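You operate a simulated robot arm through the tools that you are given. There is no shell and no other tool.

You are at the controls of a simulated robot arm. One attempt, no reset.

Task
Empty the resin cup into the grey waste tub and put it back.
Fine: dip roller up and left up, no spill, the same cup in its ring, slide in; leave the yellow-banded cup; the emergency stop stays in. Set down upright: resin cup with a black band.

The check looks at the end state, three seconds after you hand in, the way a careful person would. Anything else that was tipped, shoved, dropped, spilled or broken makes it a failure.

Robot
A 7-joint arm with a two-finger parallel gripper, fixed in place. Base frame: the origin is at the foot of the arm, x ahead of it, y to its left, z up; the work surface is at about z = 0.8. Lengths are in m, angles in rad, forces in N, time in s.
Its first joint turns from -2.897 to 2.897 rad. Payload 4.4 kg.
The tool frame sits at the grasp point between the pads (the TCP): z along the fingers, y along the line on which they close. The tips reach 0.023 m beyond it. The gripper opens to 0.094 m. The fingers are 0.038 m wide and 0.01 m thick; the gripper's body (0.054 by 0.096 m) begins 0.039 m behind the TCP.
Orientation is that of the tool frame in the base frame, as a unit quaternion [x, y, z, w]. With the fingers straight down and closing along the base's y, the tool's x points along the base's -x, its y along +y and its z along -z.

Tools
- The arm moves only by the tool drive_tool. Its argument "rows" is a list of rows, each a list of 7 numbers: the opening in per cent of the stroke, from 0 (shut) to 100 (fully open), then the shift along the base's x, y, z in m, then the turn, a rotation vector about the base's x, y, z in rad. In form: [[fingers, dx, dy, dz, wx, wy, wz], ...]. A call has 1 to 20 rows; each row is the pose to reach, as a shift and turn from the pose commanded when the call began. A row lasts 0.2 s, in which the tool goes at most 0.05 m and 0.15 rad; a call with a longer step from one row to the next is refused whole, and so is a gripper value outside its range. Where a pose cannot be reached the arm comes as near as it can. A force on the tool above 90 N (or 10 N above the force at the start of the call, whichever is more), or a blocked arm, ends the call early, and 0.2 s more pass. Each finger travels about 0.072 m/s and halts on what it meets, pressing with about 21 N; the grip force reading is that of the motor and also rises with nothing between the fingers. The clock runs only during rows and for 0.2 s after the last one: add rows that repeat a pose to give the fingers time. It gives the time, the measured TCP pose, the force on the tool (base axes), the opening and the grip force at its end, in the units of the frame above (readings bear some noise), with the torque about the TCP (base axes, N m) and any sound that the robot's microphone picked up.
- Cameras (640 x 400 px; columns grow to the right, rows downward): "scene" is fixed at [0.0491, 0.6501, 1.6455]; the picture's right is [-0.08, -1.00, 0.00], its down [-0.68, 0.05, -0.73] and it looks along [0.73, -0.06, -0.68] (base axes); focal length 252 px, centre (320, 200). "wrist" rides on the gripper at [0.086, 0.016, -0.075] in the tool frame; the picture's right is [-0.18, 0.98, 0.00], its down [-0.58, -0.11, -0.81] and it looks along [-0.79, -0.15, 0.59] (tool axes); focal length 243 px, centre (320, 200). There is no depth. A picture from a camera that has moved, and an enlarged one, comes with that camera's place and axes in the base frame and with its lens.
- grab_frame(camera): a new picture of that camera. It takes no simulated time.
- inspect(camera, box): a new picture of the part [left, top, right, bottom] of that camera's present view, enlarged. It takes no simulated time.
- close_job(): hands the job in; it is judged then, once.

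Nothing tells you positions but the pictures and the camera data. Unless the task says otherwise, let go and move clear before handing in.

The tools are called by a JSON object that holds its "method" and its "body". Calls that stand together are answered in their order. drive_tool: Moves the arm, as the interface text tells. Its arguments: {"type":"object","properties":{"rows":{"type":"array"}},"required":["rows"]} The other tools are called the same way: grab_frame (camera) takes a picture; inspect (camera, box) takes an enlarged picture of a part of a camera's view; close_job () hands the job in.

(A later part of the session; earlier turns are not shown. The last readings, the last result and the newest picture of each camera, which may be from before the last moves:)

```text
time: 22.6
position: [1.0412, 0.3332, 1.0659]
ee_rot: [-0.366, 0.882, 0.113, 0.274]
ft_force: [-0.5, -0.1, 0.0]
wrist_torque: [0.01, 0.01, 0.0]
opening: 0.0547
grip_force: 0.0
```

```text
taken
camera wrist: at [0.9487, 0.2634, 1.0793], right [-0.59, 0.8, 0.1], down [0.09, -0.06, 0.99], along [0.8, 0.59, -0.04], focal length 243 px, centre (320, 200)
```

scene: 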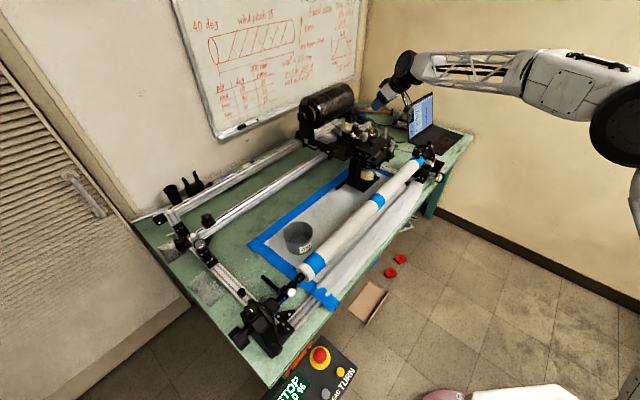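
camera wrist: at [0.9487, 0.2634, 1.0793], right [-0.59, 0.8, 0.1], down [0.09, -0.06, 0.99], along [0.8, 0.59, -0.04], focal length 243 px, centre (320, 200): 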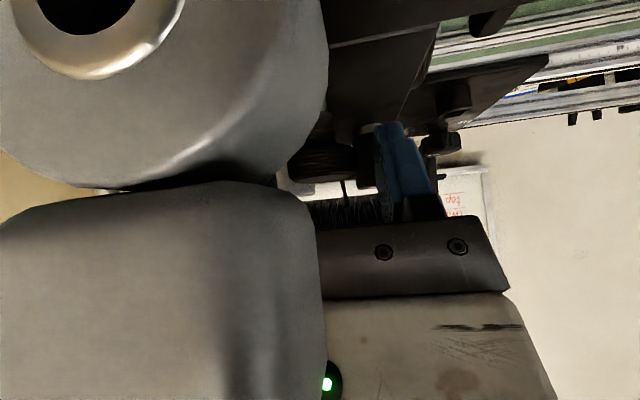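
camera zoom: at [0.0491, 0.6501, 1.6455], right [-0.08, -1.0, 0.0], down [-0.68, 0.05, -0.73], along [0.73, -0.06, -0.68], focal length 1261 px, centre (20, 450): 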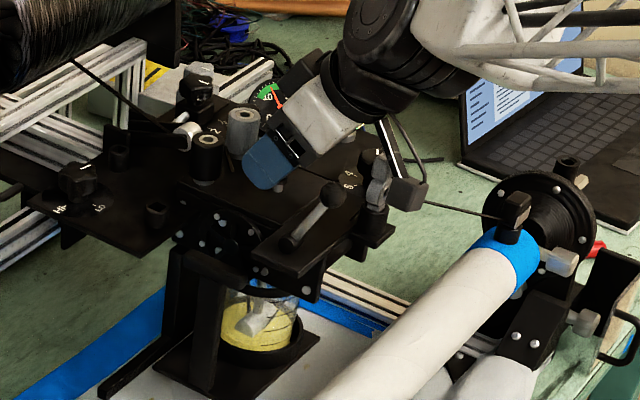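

The fingers straddle the knob, and I note that the camera housing hangs close to the white thread eye, so I'll only move up from here. Closing on the knob now.

{"method": "drive_tool", "body": {"rows": [[30, 0, 0, 0, 0, 0, 0], [20, 0, 0, 0, 0, 0, 0], [20, 0, 0, 0, 0, 0, 0], [20, 0, 0, 0, 0, 0, 0]]}}

{"method": "inspect", "body": {"camera": "wrist", "box": [250, 90, 470, 230]}}

```text
time: 23.6
position: [1.0409, 0.3338, 1.0662]
ee_rot: [-0.365, 0.883, 0.112, 0.272]
ft_force: [-2.3, 8.5, 0.0]
wrist_torque: [0.03, 0.07, 0.07]
opening: 0.0328
grip_force: 44.9
```

```text
2.86 times, centred on (360, 160) of wrist
camera zoom: at [0.9486, 0.2636, 1.0792], right [-0.59, 0.8, 0.1], down [0.09, -0.06, 0.99], along [0.8, 0.59, -0.04], focal length 693 px, centre (206, 314)
```

zoom: 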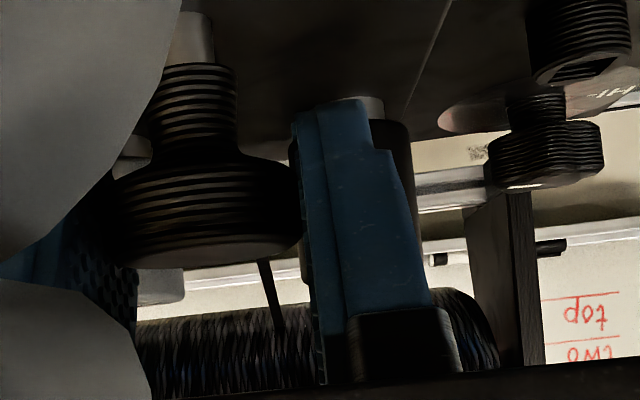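

The gripper holds the knob (0.033 m wide). I'll pull up gently by 2 cm, then check whether the roller rises.

{"method": "drive_tool", "body": {"rows": [[20, 0, 0, 0.005, 0, 0, 0], [20, 0, 0, 0.01, 0, 0, 0], [20, 0, 0, 0.015, 0, 0, 0], [20, 0, 0, 0.02, 0, 0, 0]]}}

{"method": "inspect", "body": {"camera": "scene", "box": [340, 110, 420, 190]}}

{"method": "inspect", "body": {"camera": "wrist", "box": [250, 90, 470, 230]}}

```text
time: 24.6
position: [1.0409, 0.3338, 1.0858]
ee_rot: [-0.365, 0.882, 0.112, 0.274]
ft_force: [2.0, 2.6, -3.8]
wrist_torque: [-0.01, 0.09, -0.03]
opening: 0.033
grip_force: 45.0
```

```text
5.00 times, centred on (380, 150) of scene
camera zoom: at [0.0491, 0.6501, 1.6455], right [-0.08, -1.0, 0.0], down [-0.68, 0.05, -0.73], along [0.73, -0.06, -0.68], focal length 1261 px, centre (20, 450)
```

zoom: 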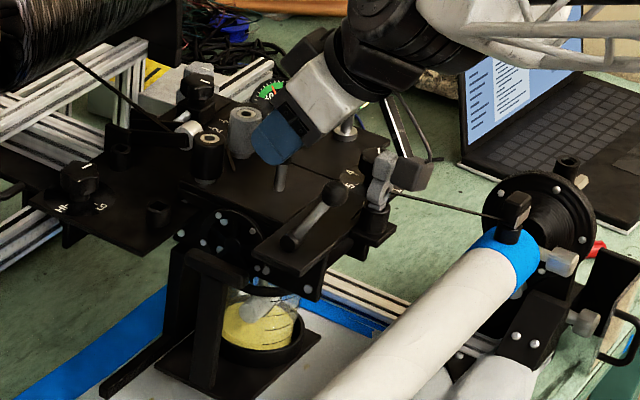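

```text
2.86 times, centred on (360, 160) of wrist
camera zoom: at [0.949, 0.2632, 1.0986], right [-0.59, 0.8, 0.1], down [0.09, -0.06, 0.99], along [0.8, 0.59, -0.04], focal length 693 px, centre (206, 314)
```

zoom: 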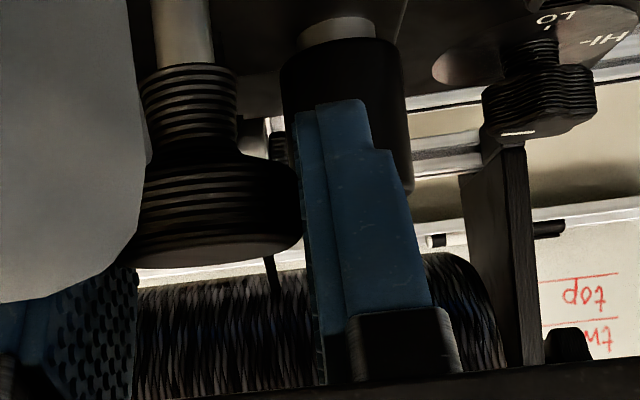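

The roller rises with the knob, so this is the lift. I'll keep pulling up in small steps and watch the force for an end stop.

{"method": "drive_tool", "body": {"rows": [[20, 0, 0, 0.006, 0, 0, 0], [20, 0, 0, 0.012, 0, 0, 0], [20, 0, 0, 0.018, 0, 0, 0], [20, 0, 0, 0.024, 0, 0, 0], [20, 0, 0, 0.03, 0, 0, 0]]}}

{"method": "inspect", "body": {"camera": "scene", "box": [340, 110, 420, 190]}}

```text
time: 25.8
position: [1.0412, 0.3321, 1.1163]
ee_rot: [-0.365, 0.883, 0.112, 0.273]
ft_force: [7.2, 17.9, -3.7]
wrist_torque: [0.03, 0.13, 0.03]
opening: 0.0332
grip_force: 45.0
```

```text
5.00 times, centred on (380, 150) of scene
camera zoom: at [0.0491, 0.6501, 1.6455], right [-0.08, -1.0, 0.0], down [-0.68, 0.05, -0.73], along [0.73, -0.06, -0.68], focal length 1261 px, centre (20, 450)
```

zoom: 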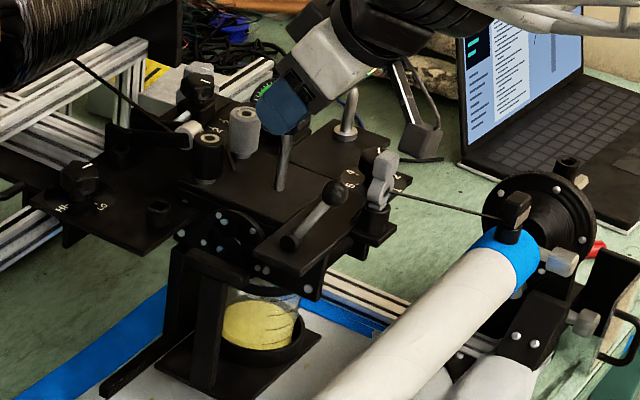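

The roller is about 5 cm up and already out of the resin. I'll continue upward with a small sideways correction to keep the lateral load low.

{"method": "drive_tool", "body": {"rows": [[20, 0.0005, 0.001, 0.004, 0, 0, 0], [20, 0.0005, 0.0015, 0.008, 0, 0, 0], [20, 0.0005, 0.0015, 0.012, 0, 0, 0], [20, 0.0005, 0.0015, 0.016, 0, 0, 0], [20, 0.0005, 0.0015, 0.02, 0, 0, 0]]}}

{"method": "inspect", "body": {"camera": "scene", "box": [340, 110, 420, 190]}}

```text
time: 27.0
position: [1.0415, 0.333, 1.1363]
ee_rot: [-0.365, 0.883, 0.113, 0.273]
ft_force: [-16.5, -28.2, -2.6]
wrist_torque: [-0.41, 0.26, 0.01]
opening: 0.0328
grip_force: 45.1
```

```text
5.00 times, centred on (380, 150) of scene
camera zoom: at [0.0491, 0.6501, 1.6455], right [-0.08, -1.0, 0.0], down [-0.68, 0.05, -0.73], along [0.73, -0.06, -0.68], focal length 1261 px, centre (20, 450)
```

zoom: 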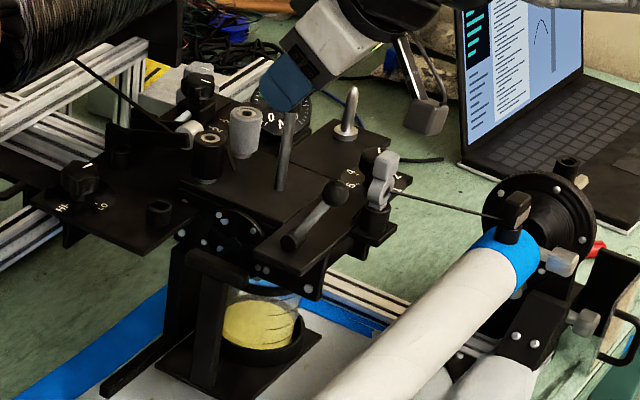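

{"method": "drive_tool", "body": {"rows": [[20, -0.0005, -0.001, 0.003, 0, 0, 0], [20, -0.0005, -0.001, 0.006, 0, 0, 0], [20, -0.0005, -0.001, 0.009, 0, 0, 0], [20, -0.0005, -0.001, 0.012, 0, 0, 0]]}}

{"method": "inspect", "body": {"camera": "wrist", "box": [200, 20, 460, 230]}}

```text
time: 28.0
position: [1.0404, 0.3335, 1.1482]
ee_rot: [-0.365, 0.883, 0.113, 0.274]
ft_force: [-21.5, -28.5, -2.1]
wrist_torque: [-0.24, 0.22, -0.03]
opening: 0.0328
grip_force: 44.9
```

```text
1.90 times, centred on (330, 125) of wrist
camera zoom: at [0.9489, 0.2635, 1.161], right [-0.59, 0.8, 0.1], down [0.09, -0.06, 0.99], along [0.8, 0.59, -0.04], focal length 462 px, centre (301, 343)
```

zoom: 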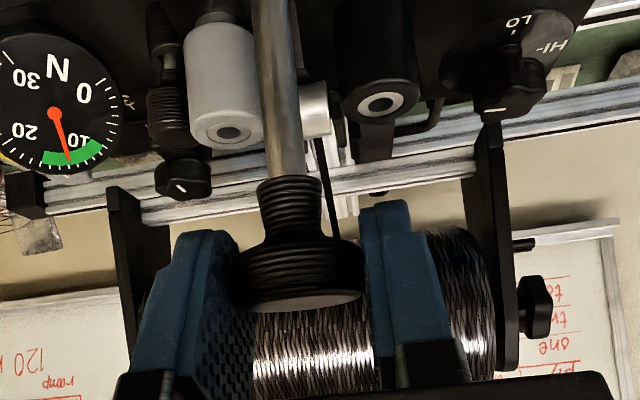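

No end stop yet at 8 cm of lift. I'll continue up slowly and look for a stop or click.

{"method": "drive_tool", "body": {"rows": [[20, 0.0005, 0.0003, 0.003, 0, 0, 0], [20, 0.0008, 0.0006, 0.006, 0, 0, 0], [20, 0.0008, 0.0006, 0.009, 0, 0, 0], [20, 0.0008, 0.0006, 0.012, 0, 0, 0]]}}

```text
time: 29.0
position: [1.0408, 0.3343, 1.1609]
ee_rot: [-0.366, 0.883, 0.113, 0.273]
ft_force: [-19.9, -12.4, -3.9]
wrist_torque: [-0.32, 0.44, 0.07]
opening: 0.0328
grip_force: 45.3
```

{"method": "drive_tool", "body": {"rows": [[20, 0.0003, 0.0003, 0.003, 0, 0, 0], [20, 0.0005, 0.0005, 0.006, 0, 0, 0], [20, 0.0005, 0.0005, 0.009, 0, 0, 0], [20, 0.0005, 0.0005, 0.012, 0, 0, 0]]}}

{"method": "inspect", "body": {"camera": "scene", "box": [340, 110, 420, 190]}}

```text
time: 30.0
position: [1.0416, 0.334, 1.1726]
ee_rot: [-0.365, 0.883, 0.112, 0.273]
ft_force: [-24.3, -23.7, -2.8]
wrist_torque: [-0.28, 0.17, 0.05]
opening: 0.033
grip_force: 45.0
```

```text
5.00 times, centred on (380, 150) of scene
camera zoom: at [0.0491, 0.6501, 1.6455], right [-0.08, -1.0, 0.0], down [-0.68, 0.05, -0.73], along [0.73, -0.06, -0.68], focal length 1261 px, centre (20, 450)
```

zoom: 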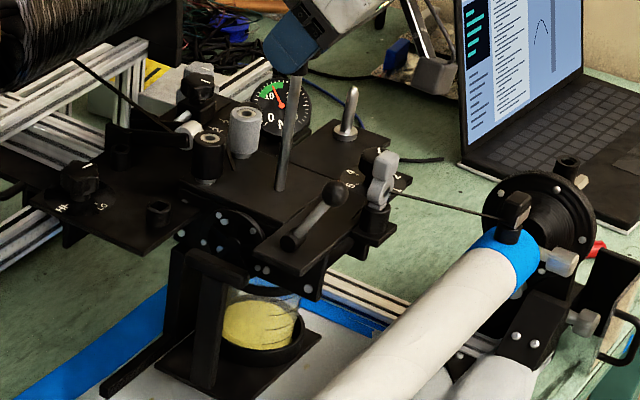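

{"method": "drive_tool", "body": {"rows": [[20, -0.0008, -0.0008, 0, 0, 0, 0], [20, -0.0008, -0.0008, 0.003, 0, 0, 0], [20, -0.0008, -0.0008, 0.006, 0, 0, 0], [20, -0.0008, -0.0008, 0.009, 0, 0, 0], [20, -0.0008, -0.0008, 0.012, 0, 0, 0]]}}

```text
time: 31.2
position: [1.0404, 0.3338, 1.1792]
ee_rot: [-0.366, 0.883, 0.113, 0.27]
ft_force: [1.9, 3.5, -39.0]
wrist_torque: [-0.02, 0.04, 0.02]
opening: 0.0335
grip_force: 44.7
```

The force rose to 39 N downward at z = 1.179, so this is the top stop (11 cm of lift). I'll relax the pull and test whether it holds by itself.

{"method": "drive_tool", "body": {"rows": [[20, 0, 0, -0.003, 0, 0, 0], [20, 0, 0, -0.005, 0, 0, 0], [20, 0, 0, -0.006, 0, 0, 0]]}}

{"method": "inspect", "body": {"camera": "wrist", "box": [200, 20, 460, 230]}}

```text
time: 32.0
position: [1.0413, 0.3333, 1.1806]
ee_rot: [-0.367, 0.882, 0.114, 0.274]
ft_force: [-7.6, 4.1, -15.0]
wrist_torque: [-0.02, 0.19, 0.08]
opening: 0.033
grip_force: 44.8
```

```text
1.90 times, centred on (330, 125) of wrist
camera zoom: at [0.9492, 0.264, 1.193], right [-0.59, 0.8, 0.1], down [0.09, -0.06, 0.99], along [0.8, 0.59, -0.04], focal length 462 px, centre (301, 343)
```

zoom: 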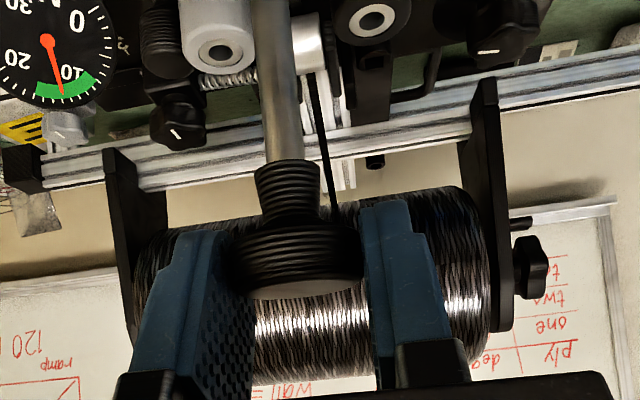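

{"method": "drive_tool", "body": {"rows": [[20, 0, 0, -0.002, 0, 0, 0], [20, 0, 0, -0.002, 0, 0, 0]]}}

{"method": "drive_tool", "body": {"rows": [[20, 0, 0, -0.002, 0, 0, 0], [20, 0, 0, -0.002, 0, 0, 0]]}}

{"method": "drive_tool", "body": {"rows": [[20, 0, 0, -0.002, 0, 0, 0], [20, 0, 0, -0.002, 0, 0, 0]]}}

```text
time: 32.6
position: [1.0411, 0.3324, 1.1779]
ee_rot: [-0.366, 0.882, 0.113, 0.274]
ft_force: [-9.7, -1.3, 2.2]
wrist_torque: [0.76, -0.91, 0.01]
opening: 0.0328
grip_force: 45.1
```

```text
time: 33.2
position: [1.0415, 0.3327, 1.1736]
ee_rot: [-0.366, 0.882, 0.114, 0.274]
ft_force: [4.2, 6.6, 2.1]
wrist_torque: [0.34, -0.3, -0.03]
opening: 0.0332
grip_force: 44.5
```

```text
time: 33.8
position: [1.0413, 0.3336, 1.1716]
ee_rot: [-0.366, 0.882, 0.113, 0.273]
ft_force: [-8.3, 0.7, 1.4]
wrist_torque: [-0.08, 0.23, 0.06]
opening: 0.0327
grip_force: 45.5
```

Lowering now shows about +2 N where raising showed about -3 N, so friction seems to hold the rod. I'll push it back to just below the stop, release, and check that it stays up.

{"method": "drive_tool", "body": {"rows": [[20, 0, 0, 0.002, 0, 0, 0], [20, 0, 0, 0.004, 0, 0, 0], [20, 0, 0, 0.006, 0, 0, 0], [20, 0, 0, 0.006, 0, 0, 0]]}}

{"method": "drive_tool", "body": {"rows": [[50, 0, 0, 0, 0, 0, 0], [58, 0, 0, 0, 0, 0, 0], [58, 0, 0, 0, 0, 0, 0]]}}

{"method": "inspect", "body": {"camera": "wrist", "box": [200, 20, 460, 230]}}

```text
time: 34.8
position: [1.0405, 0.3335, 1.1766]
ee_rot: [-0.366, 0.882, 0.113, 0.273]
ft_force: [-6.2, -4.7, -3.3]
wrist_torque: [-0.2, 0.27, 0.01]
opening: 0.0325
grip_force: 45.3
```

```text
time: 35.6
position: [1.0428, 0.3331, 1.1779]
ee_rot: [-0.366, 0.882, 0.113, 0.273]
ft_force: [0.0, -0.2, 0.1]
wrist_torque: [0.01, 0.01, 0.02]
opening: 0.0546
grip_force: 0.1
```

```text
1.90 times, centred on (330, 125) of wrist
camera zoom: at [0.9498, 0.2638, 1.1901], right [-0.59, 0.8, 0.1], down [0.09, -0.06, 0.99], along [0.8, 0.59, -0.04], focal length 462 px, centre (301, 343)
```

zoom: 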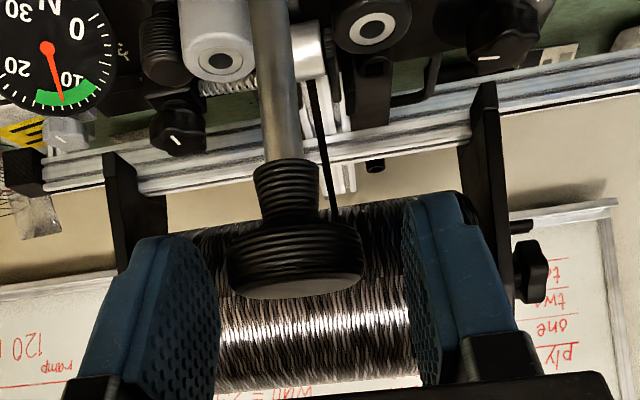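

The knob stays up after release. I'll back away upward and check that it holds over time.

{"method": "drive_tool", "body": {"rows": [[58, 0, 0, 0.03, 0, 0, 0], [58, -0.01, -0.01, 0.07, 0, 0, 0], [58, -0.04, -0.03, 0.1, 0, 0, 0], [58, -0.07, -0.05, 0.1, 0, 0, 0], [58, -0.1, -0.07, 0.1, 0, 0, 0], [58, -0.1, -0.07, 0.1, 0, 0, 0], [58, -0.1, -0.07, 0.1, 0, 0, 0]]}}

{"method": "inspect", "body": {"camera": "scene", "box": [340, 100, 420, 190]}}

{"method": "grab_frame", "body": {"camera": "wrist"}}

```text
time: 37.2
position: [0.9397, 0.2621, 1.279]
ee_rot: [-0.366, 0.882, 0.114, 0.274]
ft_force: [-0.1, 0.5, 0.4]
wrist_torque: [0.03, 0.02, 0.04]
opening: 0.0544
grip_force: 0.0
```

```text
4.44 times, centred on (380, 145) of scene
camera zoom: at [0.0491, 0.6501, 1.6455], right [-0.08, -1.0, 0.0], down [-0.68, 0.05, -0.73], along [0.73, -0.06, -0.68], focal length 1121 px, centre (53, 444)
```

zoom: 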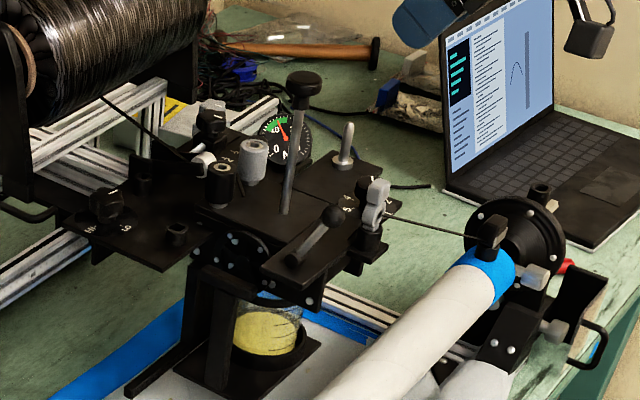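

```text
taken
camera wrist: at [0.8488, 0.1925, 1.291], right [-0.59, 0.8, 0.1], down [0.09, -0.06, 0.99], along [0.8, 0.59, -0.04], focal length 243 px, centre (320, 200)
```

wrist: 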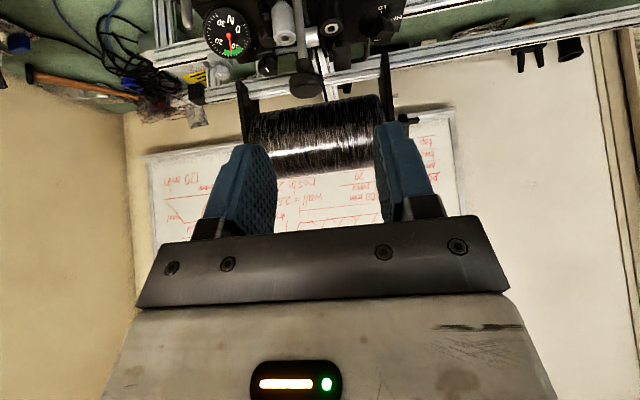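

The knob is standing up on its own, with the roller clear of the cup. Next is the slide: its T-handle bar is at about (0.974, 0.4005, 0.989), running across the bench. I'll reduce the tilt and hover above it to check reach and alignment.

{"method": "drive_tool", "body": {"rows": [[40, 0.005, 0.035, 0, -0.09, 0.09, 0], [40, 0.015, 0.07, 0, -0.18, 0.18, 0], [40, 0.025, 0.105, 0, -0.2475, 0.2475, 0], [34, 0.034, 0.138, 0, -0.2475, 0.2475, 0], [34, 0.034, 0.138, -0.04, -0.2475, 0.2475, 0], [34, 0.034, 0.138, -0.08, -0.2475, 0.2475, 0], [34, 0.034, 0.138, -0.12, -0.2475, 0.2475, 0], [34, 0.034, 0.138, -0.16, -0.2475, 0.2475, 0], [34, 0.034, 0.138, -0.16, -0.2475, 0.2475, 0]]}}

{"method": "grab_frame", "body": {"camera": "wrist"}}

{"method": "inspect", "body": {"camera": "scene", "box": [320, 90, 420, 190]}}

```text
time: 39.2
position: [0.9737, 0.4032, 1.1174]
ee_rot: [-0.38, 0.917, 0.048, 0.115]
ft_force: [-0.5, -0.3, 1.0]
wrist_torque: [-0.01, 0.04, 0.01]
opening: 0.032
grip_force: 0.1
```

```text
taken
camera wrist: at [0.8903, 0.3406, 1.1691], right [-0.57, 0.82, 0.05], down [0.33, 0.18, 0.93], along [0.75, 0.54, -0.38], focal length 243 px, centre (320, 200)
```

wrist: 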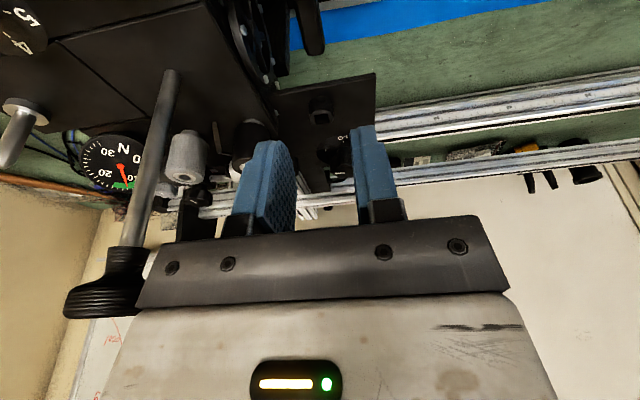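

```text
4.00 times, centred on (370, 140) of scene
camera zoom: at [0.0491, 0.6501, 1.6455], right [-0.08, -1.0, 0.0], down [-0.68, 0.05, -0.73], along [0.73, -0.06, -0.68], focal length 1009 px, centre (120, 440)
```

zoom: 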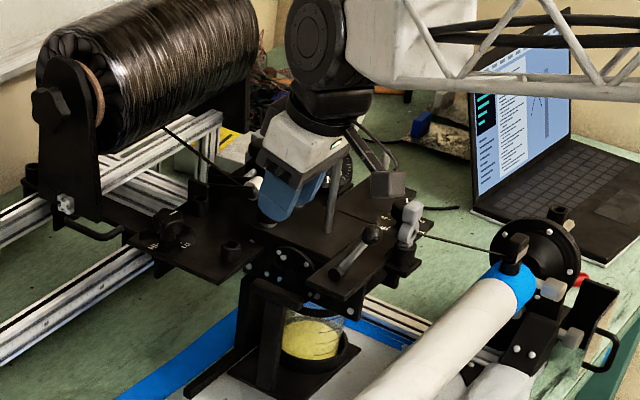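

{"method": "inspect", "body": {"camera": "wrist", "box": [220, 0, 400, 110]}}

```text
3.56 times, centred on (310, 55) of wrist
camera zoom: at [0.8903, 0.3406, 1.1691], right [-0.57, 0.82, 0.05], down [0.33, 0.18, 0.93], along [0.75, 0.54, -0.38], focal length 863 px, centre (356, 716)
```

zoom: 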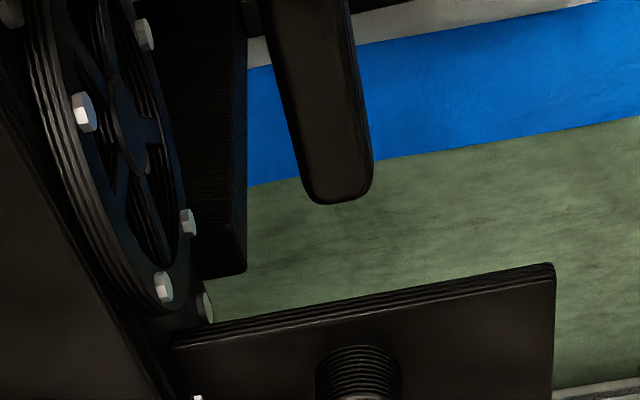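

The tool hovers right over the T-handle bar. A finger-wide gap of about 2 cm lies between the bar and the handwheel. I'll descend so the fingers straddle the bar, keeping the camera housing clear of the lever ball.

{"method": "drive_tool", "body": {"rows": [[34, 0, -0.0015, -0.03, 0, 0, 0], [34, 0, -0.0015, -0.06, 0, 0, 0], [34, 0, -0.0015, -0.085, 0, 0, 0], [34, 0, -0.0015, -0.085, 0, 0, 0]]}}

{"method": "grab_frame", "body": {"camera": "wrist"}}

{"method": "inspect", "body": {"camera": "scene", "box": [330, 110, 410, 190]}}

```text
time: 40.2
position: [0.9745, 0.4011, 1.0331]
ee_rot: [-0.38, 0.917, 0.048, 0.116]
ft_force: [-0.1, -0.1, -0.3]
wrist_torque: [0.01, -0.01, 0.01]
opening: 0.0318
grip_force: 0.1
```

```text
taken
camera wrist: at [0.8912, 0.3379, 1.0838], right [-0.57, 0.82, 0.05], down [0.33, 0.18, 0.93], along [0.75, 0.54, -0.38], focal length 243 px, centre (320, 200)
```

wrist: 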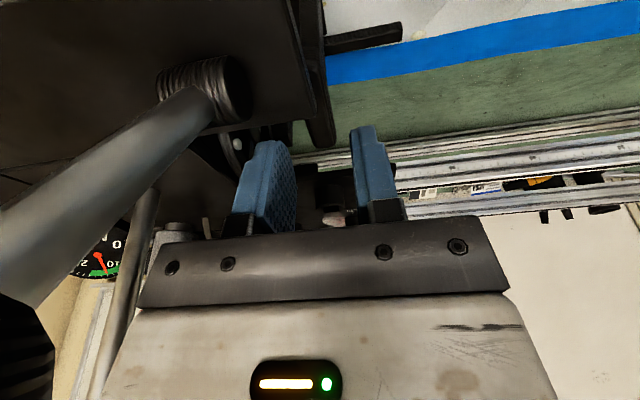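

```text
5.00 times, centred on (370, 150) of scene
camera zoom: at [0.0491, 0.6501, 1.6455], right [-0.08, -1.0, 0.0], down [-0.68, 0.05, -0.73], along [0.73, -0.06, -0.68], focal length 1261 px, centre (70, 450)
```

zoom: 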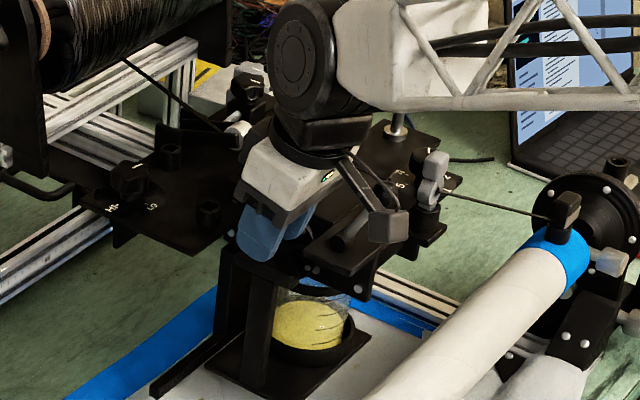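

{"method": "inspect", "body": {"camera": "wrist", "box": [220, 60, 400, 220]}}

{"method": "drive_tool", "body": {"rows": [[34, -0.0005, 0, -0.012, 0, 0, 0], [34, -0.0005, 0, -0.024, 0, 0, 0], [34, -0.0005, 0, -0.032, 0, 0, 0], [34, -0.0005, 0, -0.032, 0, 0, 0]]}}

{"method": "grab_frame", "body": {"camera": "wrist"}}

{"method": "inspect", "body": {"camera": "scene", "box": [330, 110, 410, 190]}}

```text
2.50 times, centred on (310, 140) of wrist
camera zoom: at [0.8912, 0.3379, 1.0838], right [-0.57, 0.82, 0.05], down [0.33, 0.18, 0.93], along [0.75, 0.54, -0.38], focal length 606 px, centre (345, 350)
```

zoom: 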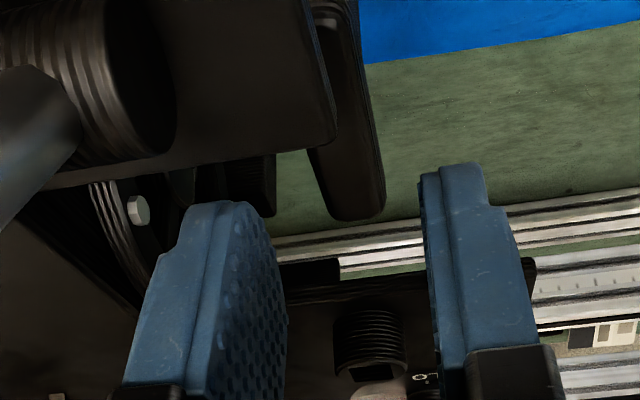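

```text
time: 41.2
position: [0.9753, 0.4007, 1.0011]
ee_rot: [-0.379, 0.917, 0.047, 0.115]
ft_force: [0.0, -0.7, -0.3]
wrist_torque: [0.03, -0.04, -0.02]
opening: 0.032
grip_force: 0.1
```

```text
taken
camera wrist: at [0.891, 0.3384, 1.0524], right [-0.57, 0.82, 0.05], down [0.33, 0.18, 0.93], along [0.75, 0.54, -0.38], focal length 243 px, centre (320, 200)
```

wrist: 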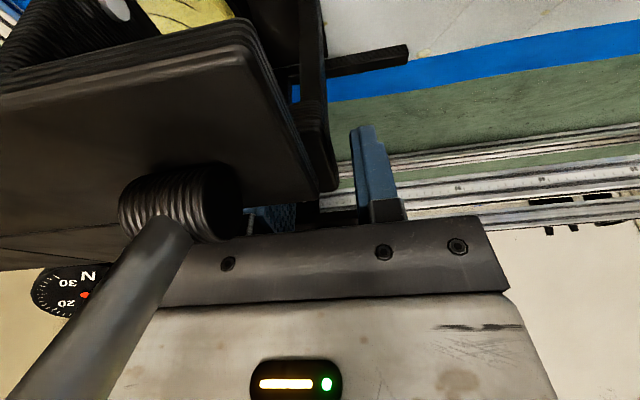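

```text
5.00 times, centred on (370, 150) of scene
camera zoom: at [0.0491, 0.6501, 1.6455], right [-0.08, -1.0, 0.0], down [-0.68, 0.05, -0.73], along [0.73, -0.06, -0.68], focal length 1261 px, centre (70, 450)
```

zoom: 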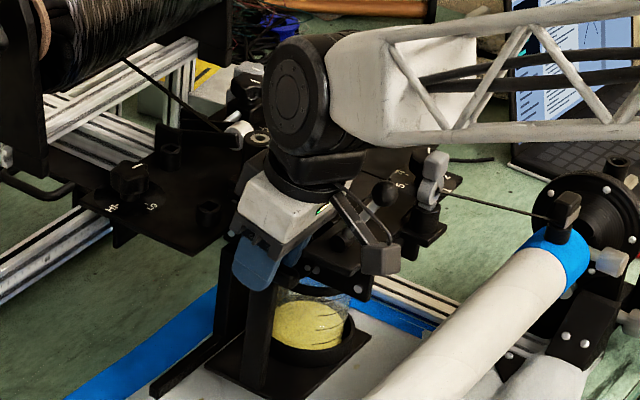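

No contact so far and the bar is between the fingers. Closing on it now.

{"method": "drive_tool", "body": {"rows": [[20, 0, 0, 0, 0, 0, 0], [8, 0, 0, 0, 0, 0, 0], [8, 0, 0, 0, 0, 0, 0]]}}

```text
time: 42.0
position: [0.9749, 0.4003, 1.003]
ee_rot: [-0.38, 0.917, 0.047, 0.115]
ft_force: [-0.3, 1.0, -1.4]
wrist_torque: [-0.08, 0.09, -0.18]
opening: 0.0157
grip_force: 44.7
```

The bar is gripped (0.016 m thick). I'll pull the slide out gently along the bench towards the tub.

{"method": "drive_tool", "body": {"rows": [[8, -0.0035, 0.0035, 0, 0, 0, 0], [8, -0.007, 0.007, 0, 0, 0, 0], [8, -0.0105, 0.0105, 0, 0, 0, 0], [8, -0.014, 0.014, 0, 0, 0, 0]]}}

{"method": "inspect", "body": {"camera": "scene", "box": [330, 110, 410, 190]}}

```text
time: 43.0
position: [0.9605, 0.4137, 1.0006]
ee_rot: [-0.38, 0.917, 0.048, 0.116]
ft_force: [10.9, 8.3, -5.8]
wrist_torque: [-0.24, 0.21, -0.23]
opening: 0.0157
grip_force: 44.8
```

```text
5.00 times, centred on (370, 150) of scene
camera zoom: at [0.0491, 0.6501, 1.6455], right [-0.08, -1.0, 0.0], down [-0.68, 0.05, -0.73], along [0.73, -0.06, -0.68], focal length 1261 px, centre (70, 450)
```

zoom: 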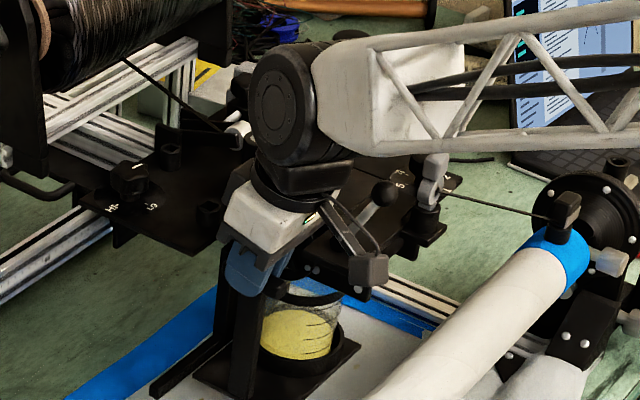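

The slide moves with little drag. I'll continue pulling slowly with a small lateral correction.

{"method": "drive_tool", "body": {"rows": [[8, -0.0035, 0.0045, 0, 0, 0, 0], [8, -0.0075, 0.0085, 0, 0, 0, 0], [8, -0.0115, 0.0125, 0, 0, 0, 0], [8, -0.0155, 0.0165, 0, 0, 0, 0], [8, -0.0195, 0.0205, 0, 0, 0, 0], [8, -0.0235, 0.0245, 0, 0, 0, 0], [8, -0.0275, 0.0285, 0, 0, 0, 0], [8, -0.0315, 0.0325, 0, 0, 0, 0]]}}

{"method": "inspect", "body": {"camera": "scene", "box": [330, 110, 410, 190]}}

```text
time: 44.8
position: [0.9295, 0.4464, 1.001]
ee_rot: [-0.381, 0.916, 0.048, 0.114]
ft_force: [-20.5, -23.3, 9.1]
wrist_torque: [0.07, -0.14, -0.08]
opening: 0.0156
grip_force: 45.3
```

```text
5.00 times, centred on (370, 150) of scene
camera zoom: at [0.0491, 0.6501, 1.6455], right [-0.08, -1.0, 0.0], down [-0.68, 0.05, -0.73], along [0.73, -0.06, -0.68], focal length 1261 px, centre (70, 450)
```

zoom: 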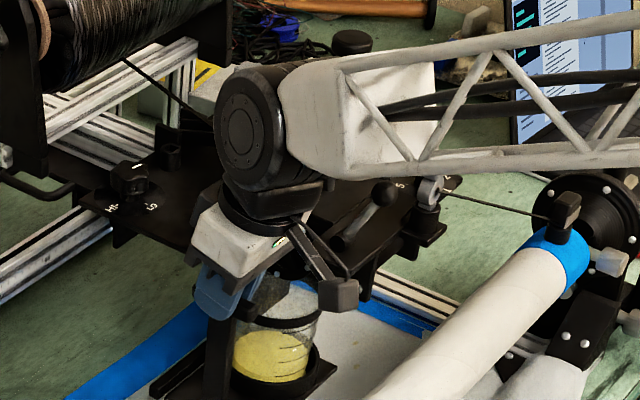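

{"method": "drive_tool", "body": {"rows": [[8, -0.0045, 0.0035, 0, 0, 0, 0], [8, -0.0085, 0.0073, 0, 0, 0, 0], [8, -0.0125, 0.0113, 0, 0, 0, 0], [8, -0.0165, 0.0153, 0, 0, 0, 0], [8, -0.0205, 0.0193, 0, 0, 0, 0], [8, -0.0245, 0.0233, 0, 0, 0, 0], [8, -0.0285, 0.0273, 0, 0, 0, 0], [8, -0.0325, 0.0313, 0, 0, 0, 0]]}}

{"method": "inspect", "body": {"camera": "scene", "box": [330, 110, 410, 190]}}

```text
time: 46.6
position: [0.8967, 0.4769, 1.0013]
ee_rot: [-0.38, 0.917, 0.048, 0.116]
ft_force: [-0.1, -1.3, 12.1]
wrist_torque: [0.53, -0.66, -0.23]
opening: 0.0156
grip_force: 45.4
```

```text
5.00 times, centred on (370, 150) of scene
camera zoom: at [0.0491, 0.6501, 1.6455], right [-0.08, -1.0, 0.0], down [-0.68, 0.05, -0.73], along [0.73, -0.06, -0.68], focal length 1261 px, centre (70, 450)
```

zoom: 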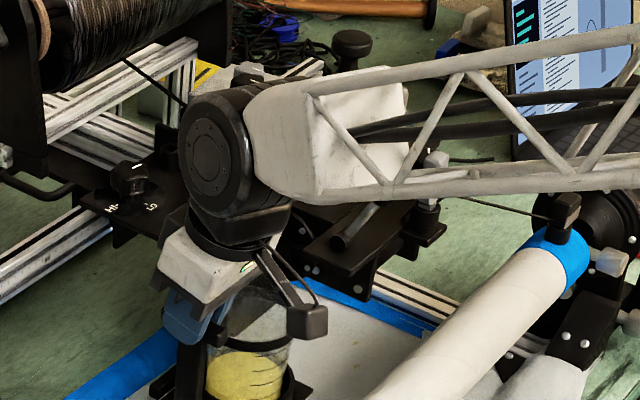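

The slide is 11 cm out and still free. I'll continue.

{"method": "drive_tool", "body": {"rows": [[8, -0.004, 0.004, 0.0003, 0, 0, 0], [8, -0.008, 0.008, 0.0003, 0, 0, 0], [8, -0.012, 0.012, 0.0003, 0, 0, 0], [8, -0.016, 0.016, 0.0003, 0, 0, 0], [8, -0.02, 0.02, 0.0003, 0, 0, 0], [8, -0.024, 0.024, 0.0003, 0, 0, 0]]}}

```text
time: 48.0
position: [0.8731, 0.5016, 1.0008]
ee_rot: [-0.38, 0.916, 0.048, 0.116]
ft_force: [28.6, 26.0, 6.8]
wrist_torque: [0.39, -0.43, -0.27]
opening: 0.0158
grip_force: 45.7
```

{"method": "drive_tool", "body": {"rows": [[8, -0.0034, 0.0046, 0, 0, 0, 0], [8, -0.0074, 0.0086, 0, 0, 0, 0], [8, -0.0114, 0.0126, 0, 0, 0, 0], [8, -0.0154, 0.0166, 0, 0, 0, 0], [8, -0.0194, 0.0206, 0, 0, 0, 0], [8, -0.0234, 0.0246, 0, 0, 0, 0]]}}

{"method": "grab_frame", "body": {"camera": "scene"}}

```text
time: 49.4
position: [0.8497, 0.5254, 1.0007]
ee_rot: [-0.379, 0.917, 0.049, 0.115]
ft_force: [-13.1, -14.0, 20.9]
wrist_torque: [-0.96, 0.86, -0.01]
opening: 0.0159
grip_force: 45.5
```

```text
taken
```

scene: 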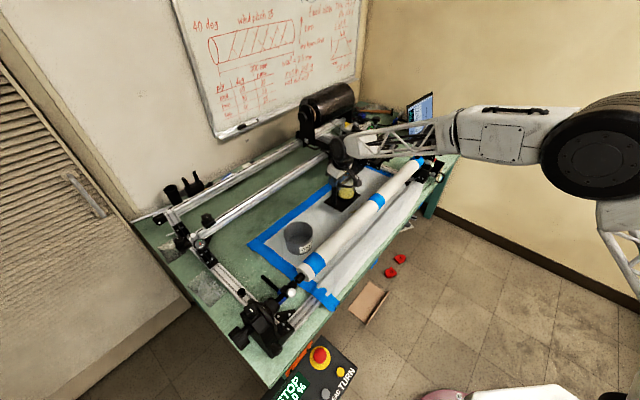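

The slide is out by about 18 cm. I'll check the tray's support and the cup before pulling any further.

{"method": "inspect", "body": {"camera": "scene", "box": [290, 130, 410, 230]}}

{"method": "grab_frame", "body": {"camera": "wrist"}}

```text
4.00 times, centred on (350, 180) of scene
camera zoom: at [0.0491, 0.6501, 1.6455], right [-0.08, -1.0, 0.0], down [-0.68, 0.05, -0.73], along [0.73, -0.06, -0.68], focal length 1009 px, centre (200, 280)
```

zoom: 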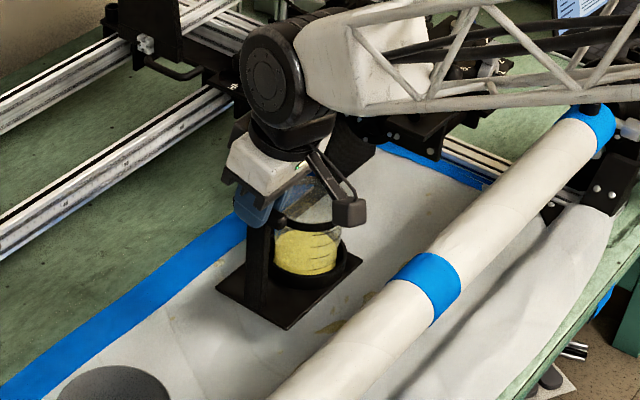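

```text
taken
camera wrist: at [0.765, 0.4643, 1.0523], right [-0.57, 0.82, 0.05], down [0.33, 0.18, 0.93], along [0.75, 0.54, -0.38], focal length 243 px, centre (320, 200)
```

wrist: 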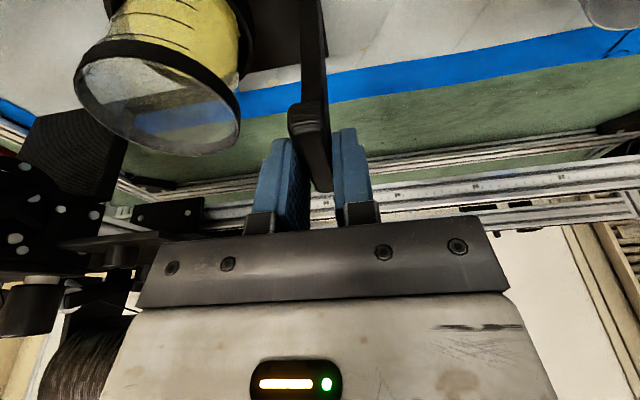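

The cup is now clear of the plates, at about (0.92, 0.455), still upright in its ring. That's enough travel, so I'll release the handle and lift away.

{"method": "drive_tool", "body": {"rows": [[20, 0, 0, 0, 0, 0, 0], [36, 0, 0, 0, 0, 0, 0], [36, 0, 0, 0, 0, 0, 0]]}}

{"method": "drive_tool", "body": {"rows": [[36, 0, 0, 0.02, 0, 0, 0], [36, 0, 0, 0.05, 0, 0, 0], [36, 0, 0, 0.09, 0, 0, 0], [36, 0, 0, 0.13, 0, 0, 0], [36, -0.03, -0.02, 0.17, 0, 0, 0], [36, -0.06, -0.05, 0.2, 0, 0, 0]]}}

{"method": "grab_frame", "body": {"camera": "wrist"}}

{"method": "inspect", "body": {"camera": "scene", "box": [290, 100, 420, 230]}}

```text
time: 50.2
position: [0.8492, 0.5268, 1.0018]
ee_rot: [-0.381, 0.916, 0.048, 0.115]
ft_force: [-0.6, -0.8, 0.3]
wrist_torque: [-0.05, -0.02, -0.01]
opening: 0.0337
grip_force: 0.0
```

```text
refused: row 5 steps farther than a row can; nothing moved
```

```text
taken
camera wrist: at [0.7652, 0.4647, 1.0518], right [-0.57, 0.82, 0.05], down [0.33, 0.18, 0.93], along [0.75, 0.54, -0.38], focal length 243 px, centre (320, 200)
```

wrist: 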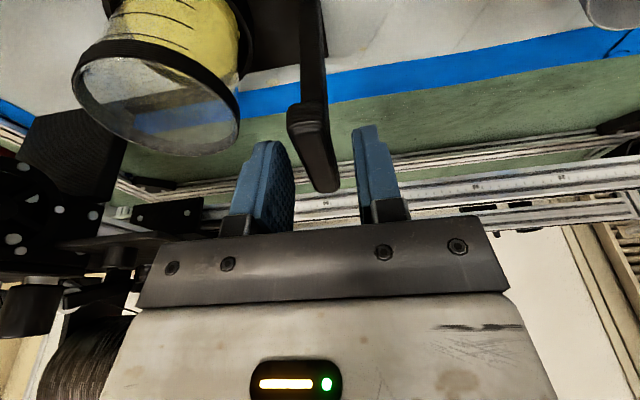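

```text
3.08 times, centred on (355, 165) of scene
camera zoom: at [0.0491, 0.6501, 1.6455], right [-0.08, -1.0, 0.0], down [-0.68, 0.05, -0.73], along [0.73, -0.06, -0.68], focal length 776 px, centre (212, 308)
```

zoom: 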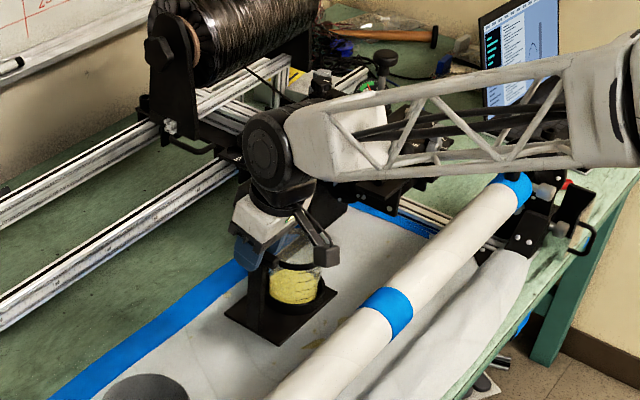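

The handle is released. I'll lift away in smaller steps.

{"method": "drive_tool", "body": {"rows": [[36, 0, 0, 0.02, 0, 0, 0], [36, 0, 0, 0.05, 0, 0, 0], [36, 0, 0, 0.09, 0, 0, 0], [36, 0, 0, 0.13, 0, 0, 0], [60, -0.02, -0.015, 0.16, 0, 0, 0], [80, -0.05, -0.035, 0.18, 0, 0, 0], [100, -0.08, -0.055, 0.2, 0, 0, 0]]}}

{"method": "grab_frame", "body": {"camera": "wrist"}}

{"method": "inspect", "body": {"camera": "scene", "box": [270, 130, 400, 260]}}

```text
time: 51.8
position: [0.7708, 0.4718, 1.1999]
ee_rot: [-0.38, 0.917, 0.048, 0.115]
ft_force: [1.6, -0.2, -0.7]
wrist_torque: [0.03, -0.02, 0.03]
opening: 0.0938
grip_force: 0.1
```

```text
taken
camera wrist: at [0.6867, 0.4097, 1.2501], right [-0.57, 0.82, 0.05], down [0.34, 0.18, 0.92], along [0.75, 0.54, -0.38], focal length 243 px, centre (320, 200)
```

wrist: 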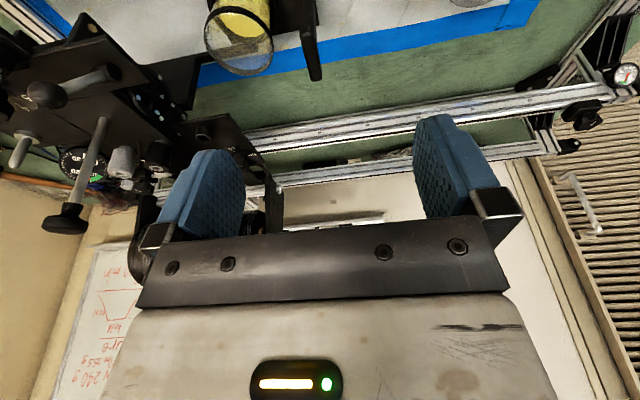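

```text
3.08 times, centred on (335, 195) of scene
camera zoom: at [0.0491, 0.6501, 1.6455], right [-0.08, -1.0, 0.0], down [-0.68, 0.05, -0.73], along [0.73, -0.06, -0.68], focal length 776 px, centre (274, 215)
```

zoom: 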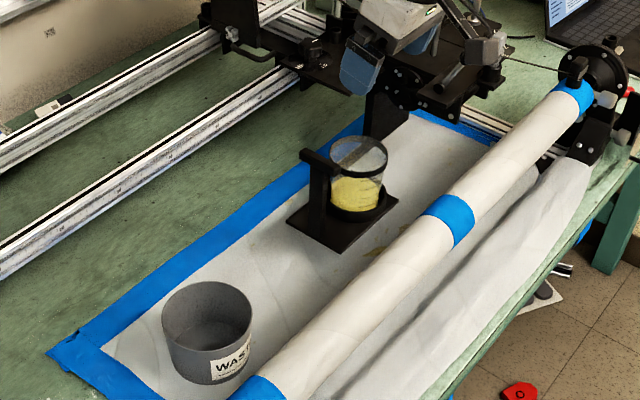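

Now I have a clear view: the cup is out on its tray, with the black band near the rim, and the empty grey WASTE tub is to the left. I'll measure the cup and tub more closely.

{"method": "inspect", "body": {"camera": "scene", "box": [325, 165, 385, 215]}}

{"method": "inspect", "body": {"camera": "scene", "box": [270, 205, 340, 265]}}

{"method": "inspect", "body": {"camera": "wrist", "box": [170, 0, 340, 100]}}

```text
8.00 times, centred on (355, 190) of scene
camera zoom: at [0.0491, 0.6501, 1.6455], right [-0.08, -1.0, 0.0], down [-0.68, 0.05, -0.73], along [0.73, -0.06, -0.68], focal length 2018 px, centre (40, 280)
```

zoom: 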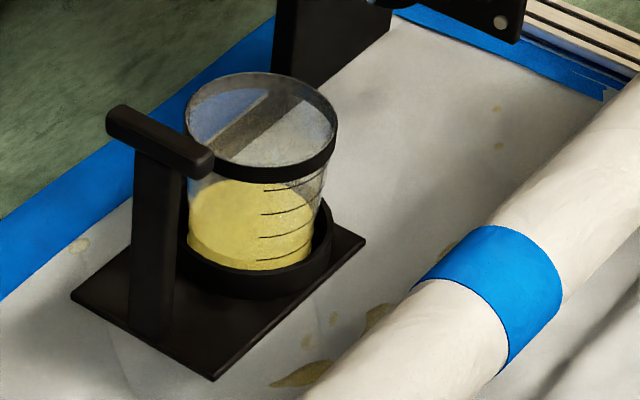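

```text
6.67 times, centred on (305, 235) of scene
camera zoom: at [0.0491, 0.6501, 1.6455], right [-0.08, -1.0, 0.0], down [-0.68, 0.05, -0.73], along [0.73, -0.06, -0.68], focal length 1682 px, centre (420, -33)
```

zoom: 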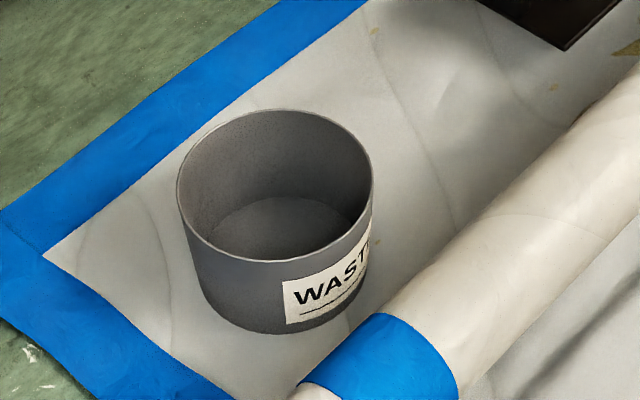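

```text
3.76 times, centred on (255, 50) of wrist
camera zoom: at [0.6867, 0.4097, 1.2501], right [-0.57, 0.82, 0.05], down [0.34, 0.18, 0.92], along [0.75, 0.54, -0.38], focal length 913 px, centre (565, 765)
```

zoom: 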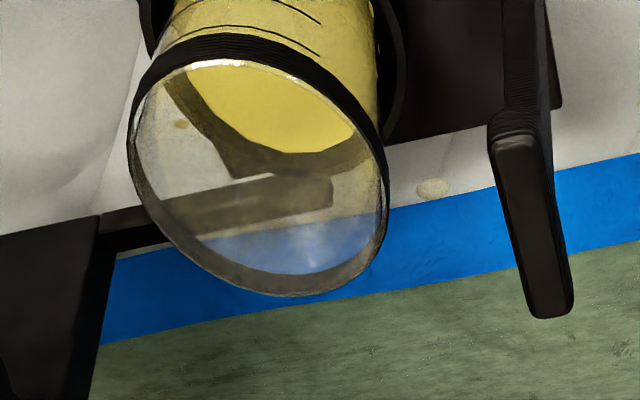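

The cup's rim is about 8.5 cm wide, with its centre at (0.920, 0.455) and rim z≈0.946. The tub's centre is about (0.69, 0.683), with its rim at z≈0.88. To pour, the cup must tip perpendicular to the finger line, so I'll grip across the bench and tip along it. First I'll rehearse that wrist motion empty, high above the tub.

{"method": "drive_tool", "body": {"rows": [[100, 0, 0.01, 0, -0.09, 0.09, 0], [100, 0, 0.02, 0, -0.177, 0.177, 0]]}}

{"method": "drive_tool", "body": {"rows": [[100, 0, 0.01, 0, 0, 0, -0.143], [100, 0, 0.02, 0, 0, 0, -0.286], [100, 0, 0.03, 0, 0, 0, -0.428], [100, 0, 0.04, 0, 0, 0, -0.571], [100, 0, 0.05, 0, 0, 0, -0.714], [100, 0, 0.06, 0, 0, 0, -0.857], [100, 0, 0.07, 0, 0, 0, -1.0], [100, 0, 0.08, 0, 0, 0, -1.143], [100, 0, 0.09, 0, 0, 0, -1.285], [100, 0, 0.1, 0, 0, 0, -1.428], [100, 0, 0.11, 0, 0, 0, -1.571]]}}

{"method": "grab_frame", "body": {"camera": "wrist"}}

```text
time: 52.4
position: [0.7694, 0.4916, 1.2026]
ee_rot: [-0.383, 0.924, 0.0, 0.001]
ft_force: [-0.1, 0.4, 0.9]
wrist_torque: [-0.01, -0.02, -0.02]
opening: 0.094
grip_force: 0.0
```

```text
time: 54.8
position: [0.7692, 0.6025, 1.2029]
ee_rot: [0.383, 0.924, 0.001, 0.001]
ft_force: [0.2, 0.0, -0.1]
wrist_torque: [0.0, 0.03, 0.02]
opening: 0.0938
grip_force: 0.1
```

```text
taken
camera wrist: at [0.7195, 0.6733, 1.2771], right [0.83, 0.56, 0.0], down [0.33, -0.49, 0.81], along [0.46, -0.67, -0.59], focal length 243 px, centre (320, 200)
```

wrist: 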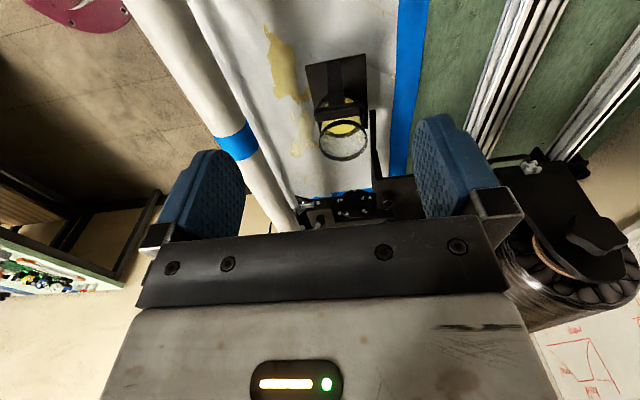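

The tool now closes across the bench. I'll move over the tub, keep it high, and rehearse the tip of about 103° without the cup.

{"method": "drive_tool", "body": {"rows": [[100, -0.023, 0.023, 0, 0, 0, 0], [100, -0.046, 0.046, 0, 0, 0, 0], [100, -0.0685, 0.07, 0, 0, 0, 0]]}}

{"method": "drive_tool", "body": {"rows": [[100, 0, 0, 0, -0.1, -0.1, 0], [100, 0, 0, 0, -0.2, -0.2, 0], [100, 0, 0, 0, -0.3, -0.3, 0], [100, 0, 0, 0, -0.4, -0.4, 0], [100, 0, 0, 0, -0.5, -0.5, 0], [100, 0, 0, 0, -0.6, -0.6, 0], [100, 0, 0, 0, -0.6, -0.6, 0]]}}

{"method": "grab_frame", "body": {"camera": "scene"}}

```text
time: 55.6
position: [0.7011, 0.6696, 1.1998]
ee_rot: [0.383, 0.924, 0.0, 0.0]
ft_force: [0.0, 0.3, 0.3]
wrist_torque: [-0.01, 0.0, 0.03]
opening: 0.094
grip_force: 0.0
```

```text
time: 57.2
position: [0.6998, 0.6705, 1.2011]
ee_rot: [0.348, 0.842, -0.157, 0.381]
ft_force: [0.2, 0.4, 0.1]
wrist_torque: [0.0, -0.02, 0.03]
opening: 0.0939
grip_force: 0.0
```

```text
taken
```

scene: 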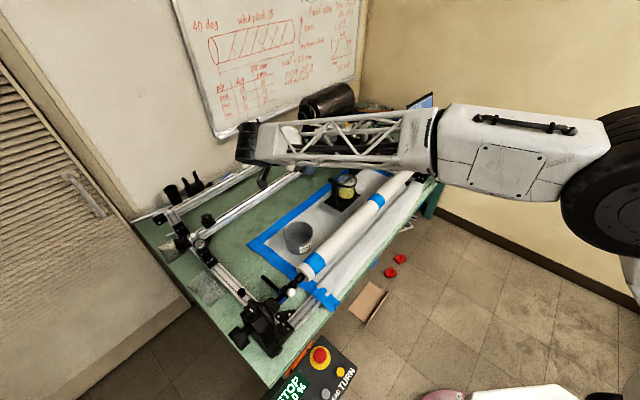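

{"method": "drive_tool", "body": {"rows": [[100, 0, 0, 0, -0.1, -0.1, 0], [100, 0, 0, 0, -0.2, -0.2, 0], [100, 0, 0, 0, -0.3, -0.3, 0], [100, 0, 0, 0, -0.4, -0.4, 0], [100, 0, 0, 0, -0.5, -0.5, 0], [100, 0, 0, 0, -0.6, -0.6, 0], [100, 0, 0, 0, -0.673, -0.673, 0], [100, 0, 0, 0, -0.673, -0.673, 0]]}}

{"method": "grab_frame", "body": {"camera": "scene"}}

{"method": "grab_frame", "body": {"camera": "wrist"}}

```text
time: 59.0
position: [0.7013, 0.6723, 1.2006]
ee_rot: [0.238, 0.573, -0.301, 0.725]
ft_force: [-0.3, 0.8, 0.3]
wrist_torque: [0.01, -0.06, -0.02]
opening: 0.0937
grip_force: 0.1
```

```text
taken
```

scene: 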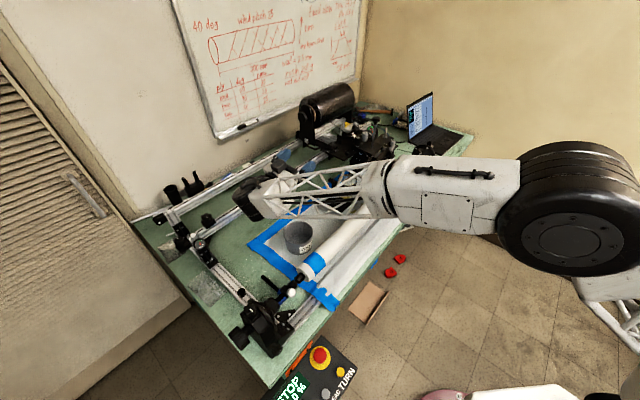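

```text
taken
camera wrist: at [0.6746, 0.7193, 1.1001], right [0.66, 0.73, 0.18], down [-0.73, 0.57, 0.38], along [0.17, -0.38, 0.91], focal length 243 px, centre (320, 200)
```

wrist: 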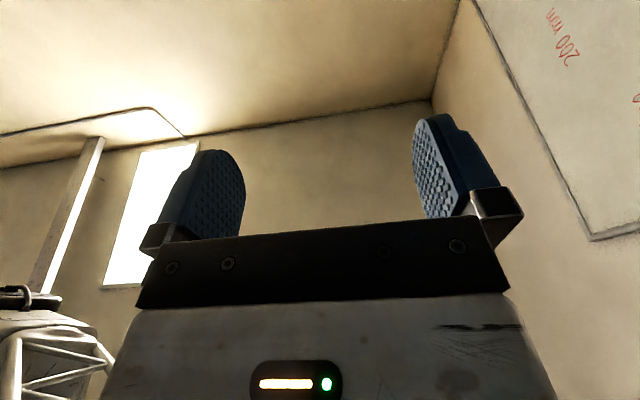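

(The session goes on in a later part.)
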